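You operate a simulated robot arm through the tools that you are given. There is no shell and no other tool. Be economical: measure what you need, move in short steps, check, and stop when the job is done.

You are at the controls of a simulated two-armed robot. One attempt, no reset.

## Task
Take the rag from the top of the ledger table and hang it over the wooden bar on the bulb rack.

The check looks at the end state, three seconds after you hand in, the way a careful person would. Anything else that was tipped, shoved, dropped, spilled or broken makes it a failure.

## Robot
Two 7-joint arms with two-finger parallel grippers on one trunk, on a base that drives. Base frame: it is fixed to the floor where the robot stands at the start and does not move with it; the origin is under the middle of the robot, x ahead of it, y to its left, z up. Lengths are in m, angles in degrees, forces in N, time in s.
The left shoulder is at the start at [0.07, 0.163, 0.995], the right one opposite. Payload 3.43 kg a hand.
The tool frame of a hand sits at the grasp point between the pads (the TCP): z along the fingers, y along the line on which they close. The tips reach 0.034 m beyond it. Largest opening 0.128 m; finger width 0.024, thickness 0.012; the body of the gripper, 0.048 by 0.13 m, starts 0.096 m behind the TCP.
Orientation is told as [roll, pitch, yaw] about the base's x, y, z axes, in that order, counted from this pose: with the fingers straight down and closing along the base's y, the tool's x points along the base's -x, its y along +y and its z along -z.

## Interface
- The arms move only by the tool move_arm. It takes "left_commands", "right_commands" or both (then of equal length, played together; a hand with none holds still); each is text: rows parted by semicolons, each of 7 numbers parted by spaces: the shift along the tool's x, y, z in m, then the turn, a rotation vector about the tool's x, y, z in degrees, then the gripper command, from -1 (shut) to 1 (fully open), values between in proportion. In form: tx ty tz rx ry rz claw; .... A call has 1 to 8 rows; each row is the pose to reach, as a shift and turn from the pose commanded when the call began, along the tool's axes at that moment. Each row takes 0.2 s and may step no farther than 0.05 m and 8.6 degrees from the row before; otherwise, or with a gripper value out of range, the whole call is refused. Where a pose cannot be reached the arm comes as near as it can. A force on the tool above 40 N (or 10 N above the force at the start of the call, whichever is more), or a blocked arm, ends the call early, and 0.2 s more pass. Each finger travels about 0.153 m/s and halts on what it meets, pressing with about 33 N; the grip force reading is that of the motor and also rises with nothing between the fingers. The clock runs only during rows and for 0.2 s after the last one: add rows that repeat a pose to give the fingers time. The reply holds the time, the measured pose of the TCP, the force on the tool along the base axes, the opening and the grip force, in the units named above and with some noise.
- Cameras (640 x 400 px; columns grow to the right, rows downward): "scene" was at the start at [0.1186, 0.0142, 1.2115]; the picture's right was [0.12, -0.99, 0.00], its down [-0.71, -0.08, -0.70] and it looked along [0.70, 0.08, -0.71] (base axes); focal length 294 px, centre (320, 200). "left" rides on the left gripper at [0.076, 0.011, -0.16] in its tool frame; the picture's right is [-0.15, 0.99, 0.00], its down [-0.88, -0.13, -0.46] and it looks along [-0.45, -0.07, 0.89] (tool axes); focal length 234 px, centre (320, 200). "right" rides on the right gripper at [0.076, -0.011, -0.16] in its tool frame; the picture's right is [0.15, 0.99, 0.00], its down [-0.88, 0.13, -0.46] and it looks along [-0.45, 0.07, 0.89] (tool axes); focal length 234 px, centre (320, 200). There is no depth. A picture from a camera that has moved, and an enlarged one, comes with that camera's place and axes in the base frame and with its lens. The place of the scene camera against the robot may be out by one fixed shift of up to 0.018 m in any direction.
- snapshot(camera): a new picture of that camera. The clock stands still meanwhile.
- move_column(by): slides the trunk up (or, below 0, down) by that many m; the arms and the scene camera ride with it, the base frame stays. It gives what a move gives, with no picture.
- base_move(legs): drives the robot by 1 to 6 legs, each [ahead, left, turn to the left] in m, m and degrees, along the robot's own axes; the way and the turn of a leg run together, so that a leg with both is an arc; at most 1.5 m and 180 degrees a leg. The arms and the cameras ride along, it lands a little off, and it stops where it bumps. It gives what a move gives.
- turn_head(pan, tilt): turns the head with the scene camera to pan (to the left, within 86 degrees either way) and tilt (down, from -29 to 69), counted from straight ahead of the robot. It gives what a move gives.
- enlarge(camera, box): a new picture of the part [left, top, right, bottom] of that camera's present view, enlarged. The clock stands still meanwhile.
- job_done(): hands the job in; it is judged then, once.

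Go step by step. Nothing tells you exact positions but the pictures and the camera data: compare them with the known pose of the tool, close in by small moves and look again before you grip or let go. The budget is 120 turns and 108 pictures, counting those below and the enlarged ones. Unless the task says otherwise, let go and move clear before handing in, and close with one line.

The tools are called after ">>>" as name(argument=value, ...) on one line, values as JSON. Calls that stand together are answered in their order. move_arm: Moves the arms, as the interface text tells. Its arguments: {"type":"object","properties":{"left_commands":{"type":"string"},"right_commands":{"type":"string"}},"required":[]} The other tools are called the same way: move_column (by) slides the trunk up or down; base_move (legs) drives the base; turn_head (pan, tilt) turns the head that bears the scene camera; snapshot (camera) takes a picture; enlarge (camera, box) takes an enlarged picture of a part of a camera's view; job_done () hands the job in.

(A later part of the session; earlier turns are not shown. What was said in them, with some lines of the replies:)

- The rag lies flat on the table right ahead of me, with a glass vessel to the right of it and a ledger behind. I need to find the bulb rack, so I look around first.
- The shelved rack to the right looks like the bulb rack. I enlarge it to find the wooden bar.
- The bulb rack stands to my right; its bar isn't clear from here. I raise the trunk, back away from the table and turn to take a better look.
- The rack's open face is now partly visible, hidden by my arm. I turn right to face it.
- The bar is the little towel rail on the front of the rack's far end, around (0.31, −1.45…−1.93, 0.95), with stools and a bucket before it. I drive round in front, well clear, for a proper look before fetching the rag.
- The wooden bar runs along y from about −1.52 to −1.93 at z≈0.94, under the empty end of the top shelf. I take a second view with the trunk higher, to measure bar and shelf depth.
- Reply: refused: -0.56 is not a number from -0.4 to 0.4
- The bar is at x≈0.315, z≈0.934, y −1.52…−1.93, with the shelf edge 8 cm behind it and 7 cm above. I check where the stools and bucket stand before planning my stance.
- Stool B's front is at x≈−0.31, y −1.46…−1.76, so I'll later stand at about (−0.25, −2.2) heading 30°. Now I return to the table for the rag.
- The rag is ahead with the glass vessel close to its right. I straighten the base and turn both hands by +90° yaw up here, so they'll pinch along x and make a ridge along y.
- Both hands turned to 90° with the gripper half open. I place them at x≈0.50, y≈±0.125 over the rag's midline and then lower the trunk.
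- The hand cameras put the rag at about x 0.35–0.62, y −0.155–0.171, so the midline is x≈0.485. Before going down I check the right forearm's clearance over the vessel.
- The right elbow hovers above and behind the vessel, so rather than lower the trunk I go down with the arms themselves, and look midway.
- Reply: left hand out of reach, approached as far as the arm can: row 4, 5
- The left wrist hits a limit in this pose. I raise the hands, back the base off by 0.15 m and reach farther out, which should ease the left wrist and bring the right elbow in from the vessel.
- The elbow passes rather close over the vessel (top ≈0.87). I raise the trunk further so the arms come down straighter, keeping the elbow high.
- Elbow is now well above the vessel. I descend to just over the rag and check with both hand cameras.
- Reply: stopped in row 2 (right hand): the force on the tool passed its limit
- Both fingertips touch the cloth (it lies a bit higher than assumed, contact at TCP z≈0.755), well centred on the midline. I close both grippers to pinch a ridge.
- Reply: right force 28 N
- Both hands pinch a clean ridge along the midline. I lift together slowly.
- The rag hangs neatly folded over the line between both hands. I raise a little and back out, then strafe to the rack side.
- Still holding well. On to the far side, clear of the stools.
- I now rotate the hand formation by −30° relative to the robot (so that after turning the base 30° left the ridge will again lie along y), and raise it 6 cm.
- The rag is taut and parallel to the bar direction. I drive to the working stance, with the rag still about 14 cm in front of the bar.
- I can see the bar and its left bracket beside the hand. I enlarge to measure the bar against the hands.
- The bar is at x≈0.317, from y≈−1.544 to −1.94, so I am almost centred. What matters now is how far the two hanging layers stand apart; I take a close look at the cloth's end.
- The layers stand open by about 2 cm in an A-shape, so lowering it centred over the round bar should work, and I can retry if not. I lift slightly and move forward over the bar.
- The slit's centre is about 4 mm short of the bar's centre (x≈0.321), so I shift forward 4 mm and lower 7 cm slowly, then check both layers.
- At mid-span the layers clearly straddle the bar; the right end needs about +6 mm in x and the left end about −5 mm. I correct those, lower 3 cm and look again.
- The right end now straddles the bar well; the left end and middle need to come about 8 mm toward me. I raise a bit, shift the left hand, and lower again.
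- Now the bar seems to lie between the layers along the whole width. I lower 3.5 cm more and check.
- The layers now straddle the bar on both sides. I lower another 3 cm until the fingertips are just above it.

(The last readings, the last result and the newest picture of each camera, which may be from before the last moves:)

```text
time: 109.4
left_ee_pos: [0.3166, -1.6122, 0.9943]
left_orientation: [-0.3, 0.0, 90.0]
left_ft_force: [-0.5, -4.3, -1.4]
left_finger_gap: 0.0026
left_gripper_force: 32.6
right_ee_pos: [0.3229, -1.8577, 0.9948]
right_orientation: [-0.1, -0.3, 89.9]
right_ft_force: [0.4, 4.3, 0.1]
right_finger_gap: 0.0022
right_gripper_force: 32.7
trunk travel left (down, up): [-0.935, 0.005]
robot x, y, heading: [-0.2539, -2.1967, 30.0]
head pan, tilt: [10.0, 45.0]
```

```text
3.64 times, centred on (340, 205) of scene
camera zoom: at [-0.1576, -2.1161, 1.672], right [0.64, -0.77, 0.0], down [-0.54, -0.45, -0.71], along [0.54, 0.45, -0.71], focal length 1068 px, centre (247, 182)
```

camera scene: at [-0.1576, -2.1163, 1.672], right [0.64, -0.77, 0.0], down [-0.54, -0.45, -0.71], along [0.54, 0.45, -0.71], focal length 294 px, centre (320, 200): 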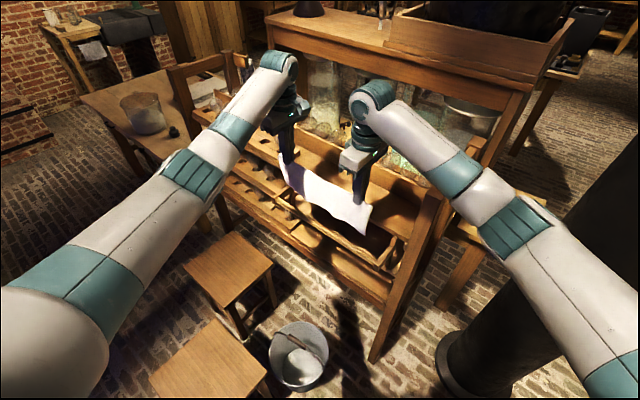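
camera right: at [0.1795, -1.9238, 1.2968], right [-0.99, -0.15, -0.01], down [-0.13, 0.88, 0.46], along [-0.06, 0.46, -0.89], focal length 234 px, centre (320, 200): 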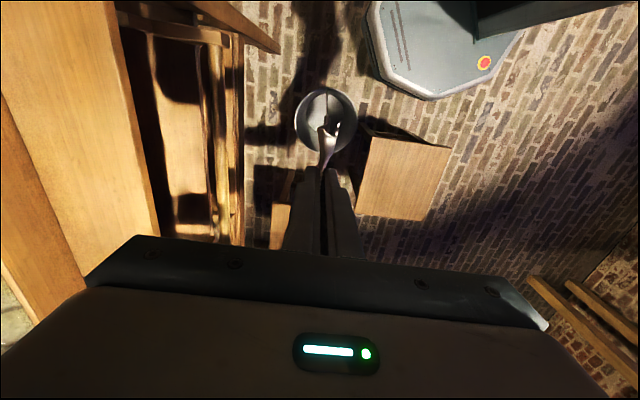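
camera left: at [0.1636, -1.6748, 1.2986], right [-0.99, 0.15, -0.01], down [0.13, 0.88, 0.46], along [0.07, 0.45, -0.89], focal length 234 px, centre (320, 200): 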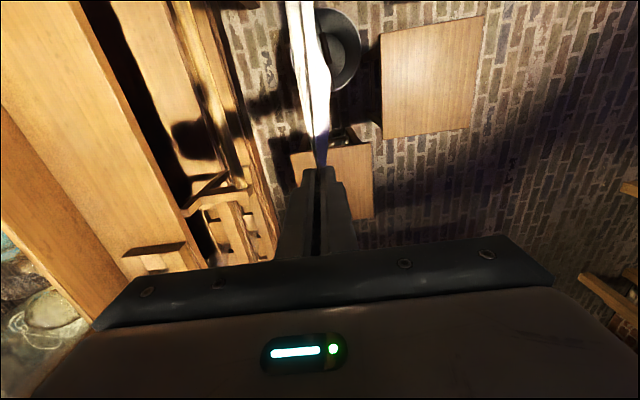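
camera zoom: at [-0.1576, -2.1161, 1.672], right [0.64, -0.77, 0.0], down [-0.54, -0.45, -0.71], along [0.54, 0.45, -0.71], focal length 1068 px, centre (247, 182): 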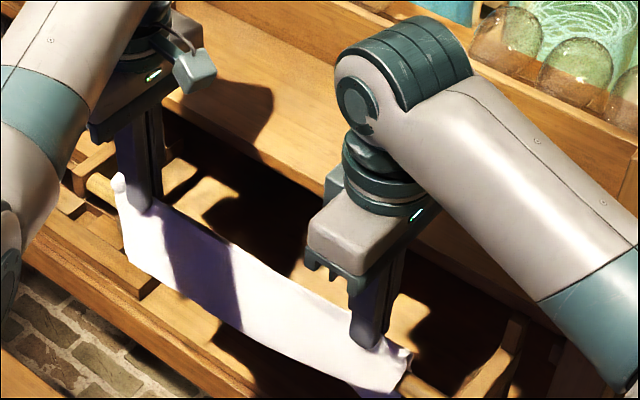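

The rag straddles the bar nicely along its length. I lower a few millimetres more and open both grippers moderately.

>>> move_arm(left_commands="0 0 0.006 0 0 0 -1; 0 0 0.006 0 0 0 -0.8; 0 0 0.006 0 0 0 -0.6; 0 0 0.006 0 0 0 -0.4; 0 0 0.006 0 0 0 -0.2; 0 0 0.006 0 0 0 -0.2; 0 0 0.006 0 0 0 -0.2", right_commands="0 0 0.006 0 0 0 -1; 0 0 0.006 0 0 0 -0.8; 0 0 0.006 0 0 0 -0.6; 0 0 0.006 0 0 0 -0.4; 0 0 0.006 0 0 0 -0.2; 0 0 0.006 0 0 0 -0.2; 0 0 0.006 0 0 0 -0.2")

>>> enlarge(camera="right", box=[240, 60, 400, 240])

>>> enlarge(camera="left", box=[240, 20, 420, 220])

>>> enlarge(camera="scene", box=[280, 150, 400, 260])

```text
time: 111.0
left_ee_pos: [0.3168, -1.6119, 0.9885]
left_orientation: [-0.2, -0.1, 89.8]
left_ft_force: [-0.1, 0.6, -1.2]
left_finger_gap: 0.0513
left_gripper_force: 0.0
right_ee_pos: [0.3222, -1.8564, 0.9885]
right_orientation: [-0.2, -0.4, 89.9]
right_ft_force: [-0.3, 0.3, 0.0]
right_finger_gap: 0.0512
right_gripper_force: 0.0
trunk travel left (down, up): [-0.935, 0.005]
robot x, y, heading: [-0.2518, -2.1976, 30.0]
head pan, tilt: [10.0, 45.0]
```

```text
2.22 times, centred on (320, 150) of right
camera zoom: at [0.3325, -1.9344, 1.1483], right [-0.99, -0.15, 0.0], down [-0.13, 0.88, 0.46], along [-0.06, 0.46, -0.89], focal length 520 px, centre (320, 311)
```

zoom: 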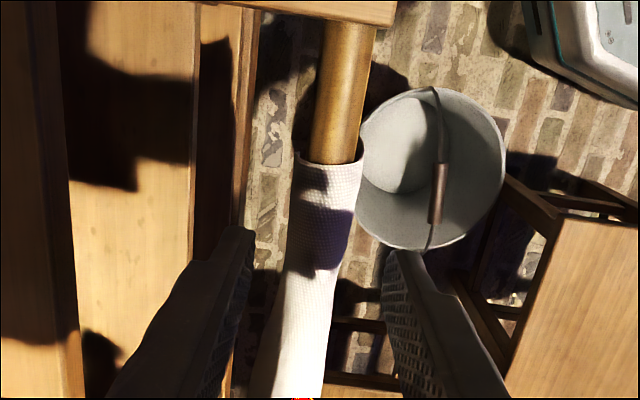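

```text
2.00 times, centred on (330, 120) of left
camera zoom: at [0.305, -1.6864, 1.1471], right [-0.99, 0.15, 0.0], down [0.13, 0.88, 0.46], along [0.07, 0.45, -0.89], focal length 468 px, centre (300, 360)
```

zoom: 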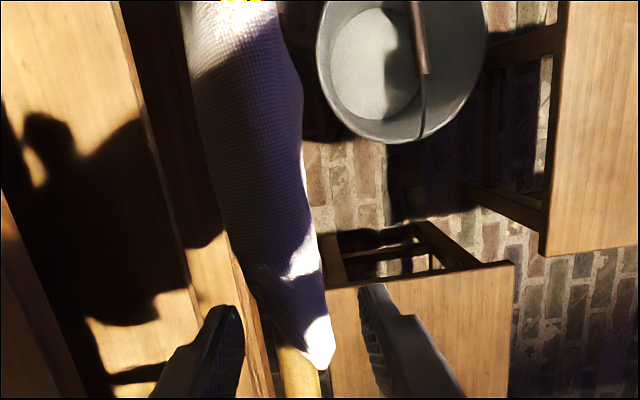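

```text
3.64 times, centred on (340, 205) of scene
camera zoom: at [-0.1576, -2.1159, 1.672], right [0.64, -0.77, 0.0], down [-0.54, -0.45, -0.71], along [0.54, 0.45, -0.71], focal length 1068 px, centre (247, 182)
```

zoom: 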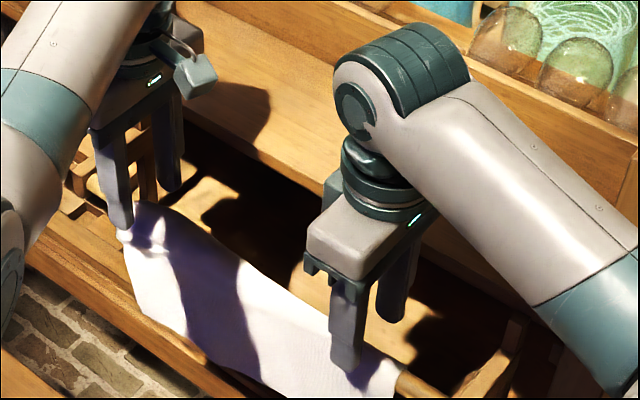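

The rag lies draped over the bar, free of the fingers. I lift both hands straight up.

>>> move_arm(left_commands="0 0 -0.01 0 0 0 -0.2; 0 0 -0.03 0 0 0 -0.2; 0 0 -0.06 0 0 0 -0.2; 0 0 -0.1 0 0 0 -0.2; 0 0 -0.14 0 0 0 -0.2; 0 0 -0.18 0 0 0 -0.2; 0 0 -0.18 0 0 0 -0.2", right_commands="0 0 -0.01 0 0 0 -0.2; 0 0 -0.03 0 0 0 -0.2; 0 0 -0.06 0 0 0 -0.2; 0 0 -0.1 0 0 0 -0.2; 0 0 -0.14 0 0 0 -0.2; 0 0 -0.18 0 0 0 -0.2; 0 0 -0.18 0 0 0 -0.2")

>>> move_arm(left_commands="0 0.04 0 0 0 0 -0.2; 0 0.08 0 0 0 0 -0.2; 0 0.12 0 0 0 0 -0.2; 0 0.16 0 0 0 0 -0.2", right_commands="0 0.04 0 0 0 0 -0.2; 0 0.08 0 0 0 0 -0.2; 0 0.12 0 0 0 0 -0.2; 0 0.16 0 0 0 0 -0.2")

>>> base_move(legs=[[-0.4, 0, 0]])

>>> turn_head(pan=8, tilt=35)

>>> snapshot(camera="scene")

```text
time: 112.6
left_ee_pos: [0.3165, -1.6094, 1.1677]
left_orientation: [-0.3, 0.0, 89.8]
left_ft_force: [-0.5, 0.1, -0.3]
left_finger_gap: 0.0513
left_gripper_force: 0.0
right_ee_pos: [0.3222, -1.8573, 1.1696]
right_orientation: [-0.3, -0.2, 89.9]
right_ft_force: [0.6, 0.2, 0.4]
right_finger_gap: 0.0512
right_gripper_force: 0.2
trunk travel left (down, up): [-0.935, 0.005]
robot x, y, heading: [-0.2496, -2.1951, 30.2]
head pan, tilt: [10.0, 45.0]
```

```text
time: 113.6
left_ee_pos: [0.1521, -1.6112, 1.1682]
left_orientation: [-0.5, 0.0, 89.9]
left_ft_force: [-0.1, 0.2, -1.0]
left_finger_gap: 0.0512
left_gripper_force: 0.0
right_ee_pos: [0.1543, -1.8548, 1.1684]
right_orientation: [-0.4, -0.2, 89.9]
right_ft_force: [-0.1, 0.7, 0.2]
right_finger_gap: 0.0508
right_gripper_force: 0.0
trunk travel left (down, up): [-0.935, 0.005]
robot x, y, heading: [-0.2518, -2.1991, 30.0]
head pan, tilt: [10.0, 45.0]
```

```text
time: 116.1
left_ee_pos: [-0.1907, -1.8096, 1.1688]
left_orientation: [-0.2, 0.1, 90.2]
left_ft_force: [0.0, 0.7, 0.5]
left_finger_gap: 0.0511
left_gripper_force: 0.0
right_ee_pos: [-0.1835, -2.0533, 1.1657]
right_orientation: [-0.2, -0.2, 90.2]
right_ft_force: [0.2, -0.7, 0.2]
right_finger_gap: 0.0512
right_gripper_force: 0.1
trunk travel left (down, up): [-0.935, 0.005]
robot x, y, heading: [-0.5977, -2.3974, 30.0]
head pan, tilt: [10.0, 45.0]
```

```text
time: 116.8
left_ee_pos: [-0.1919, -1.8112, 1.1687]
left_orientation: [-0.3, -0.1, 90.2]
left_ft_force: [-0.9, 0.4, 0.6]
left_finger_gap: 0.0512
left_gripper_force: 0.0
right_ee_pos: [-0.186, -2.0539, 1.1678]
right_orientation: [-0.3, -0.3, 90.2]
right_ft_force: [0.5, 0.7, 0.5]
right_finger_gap: 0.0511
right_gripper_force: 0.0
trunk travel left (down, up): [-0.935, 0.005]
robot x, y, heading: [-0.5962, -2.3965, 30.4]
head pan, tilt: [8.0, 35.0]
```

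```text
38 pictures are left
camera scene: at [-0.4959, -2.3134, 1.6868], right [0.62, -0.79, 0.0], down [-0.45, -0.36, -0.82], along [0.64, 0.51, -0.57], focal length 294 px, centre (320, 200)
```

scene: 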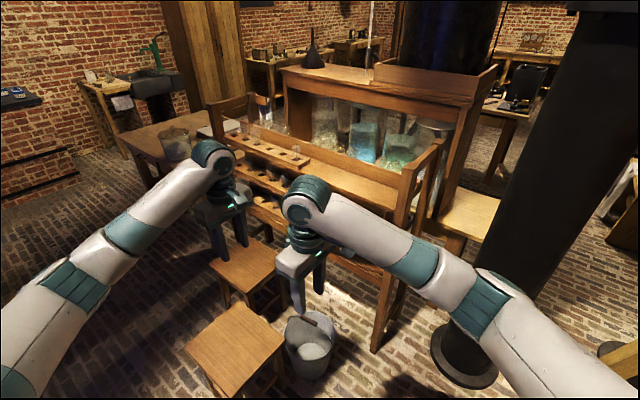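

The arm hides the bar; I back off a little more to confirm.

>>> base_move(legs=[[-0.25, 0, 18]])

>>> turn_head(pan=-12, tilt=30)

>>> snapshot(camera="scene")

```text
time: 118.6
left_ee_pos: [-0.5855, -1.8666, 1.1673]
left_orientation: [-0.1, 0.0, 108.7]
left_ft_force: [0.3, 0.4, 0.7]
left_finger_gap: 0.051
left_gripper_force: 0.2
right_ee_pos: [-0.5018, -2.0947, 1.1648]
right_orientation: [-0.2, -0.2, 108.7]
right_ft_force: [0.5, 0.0, 0.4]
right_finger_gap: 0.0512
right_gripper_force: 0.0
trunk travel left (down, up): [-0.935, 0.005]
robot x, y, heading: [-0.7856, -2.552, 48.8]
head pan, tilt: [8.0, 35.0]
```

```text
time: 119.5
left_ee_pos: [-0.5866, -1.8668, 1.1691]
left_orientation: [-0.4, -0.1, 108.8]
left_ft_force: [0.0, 0.7, 0.1]
left_finger_gap: 0.051
left_gripper_force: 0.0
right_ee_pos: [-0.5022, -2.0953, 1.1668]
right_orientation: [-0.2, -0.3, 108.8]
right_ft_force: [-0.5, -0.6, 0.0]
right_finger_gap: 0.0514
right_gripper_force: 0.0
trunk travel left (down, up): [-0.935, 0.005]
robot x, y, heading: [-0.7822, -2.5487, 48.9]
head pan, tilt: [-12.0, 30.0]
```

```text
37 pictures are left
camera scene: at [-0.6906, -2.4561, 1.6947], right [0.6, -0.8, 0.0], down [-0.4, -0.3, -0.87], along [0.69, 0.52, -0.5], focal length 294 px, centre (320, 200)
```

scene: 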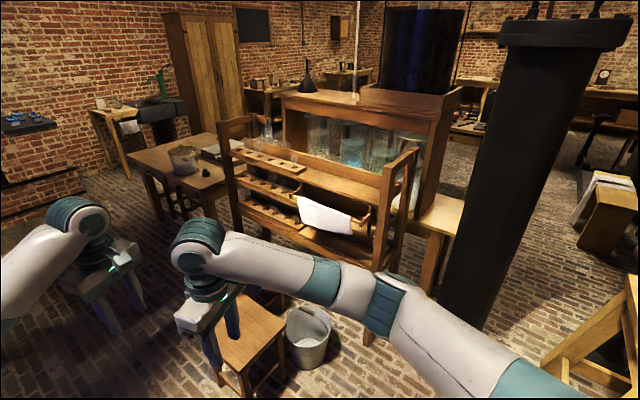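

>>> enlarge(camera="scene", box=[210, 110, 430, 270])

```text
2.50 times, centred on (320, 190) of scene
camera zoom: at [-0.6906, -2.4561, 1.6947], right [0.6, -0.8, 0.0], down [-0.4, -0.3, -0.87], along [0.69, 0.52, -0.5], focal length 734 px, centre (320, 225)
```

zoom: 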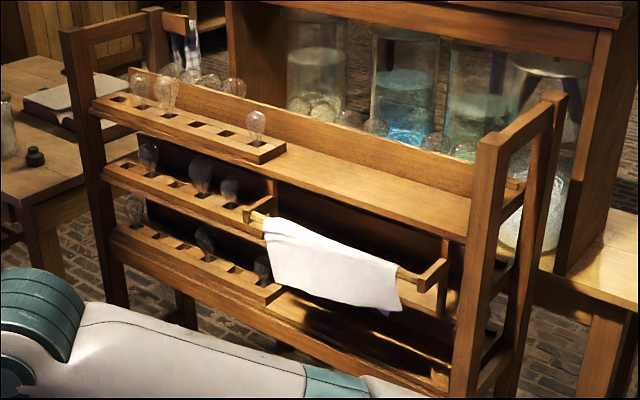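

The rag hangs evenly over the wooden bar, everything else looks undisturbed, and the hands are clear. I hand in.

>>> job_done()

```text
The job is handed in.
```

The rag now hangs over the wooden bar on the bulb rack, draped on both sides. In the last pictures the bulbs, stools, bucket and glass vessel all looked undisturbed.
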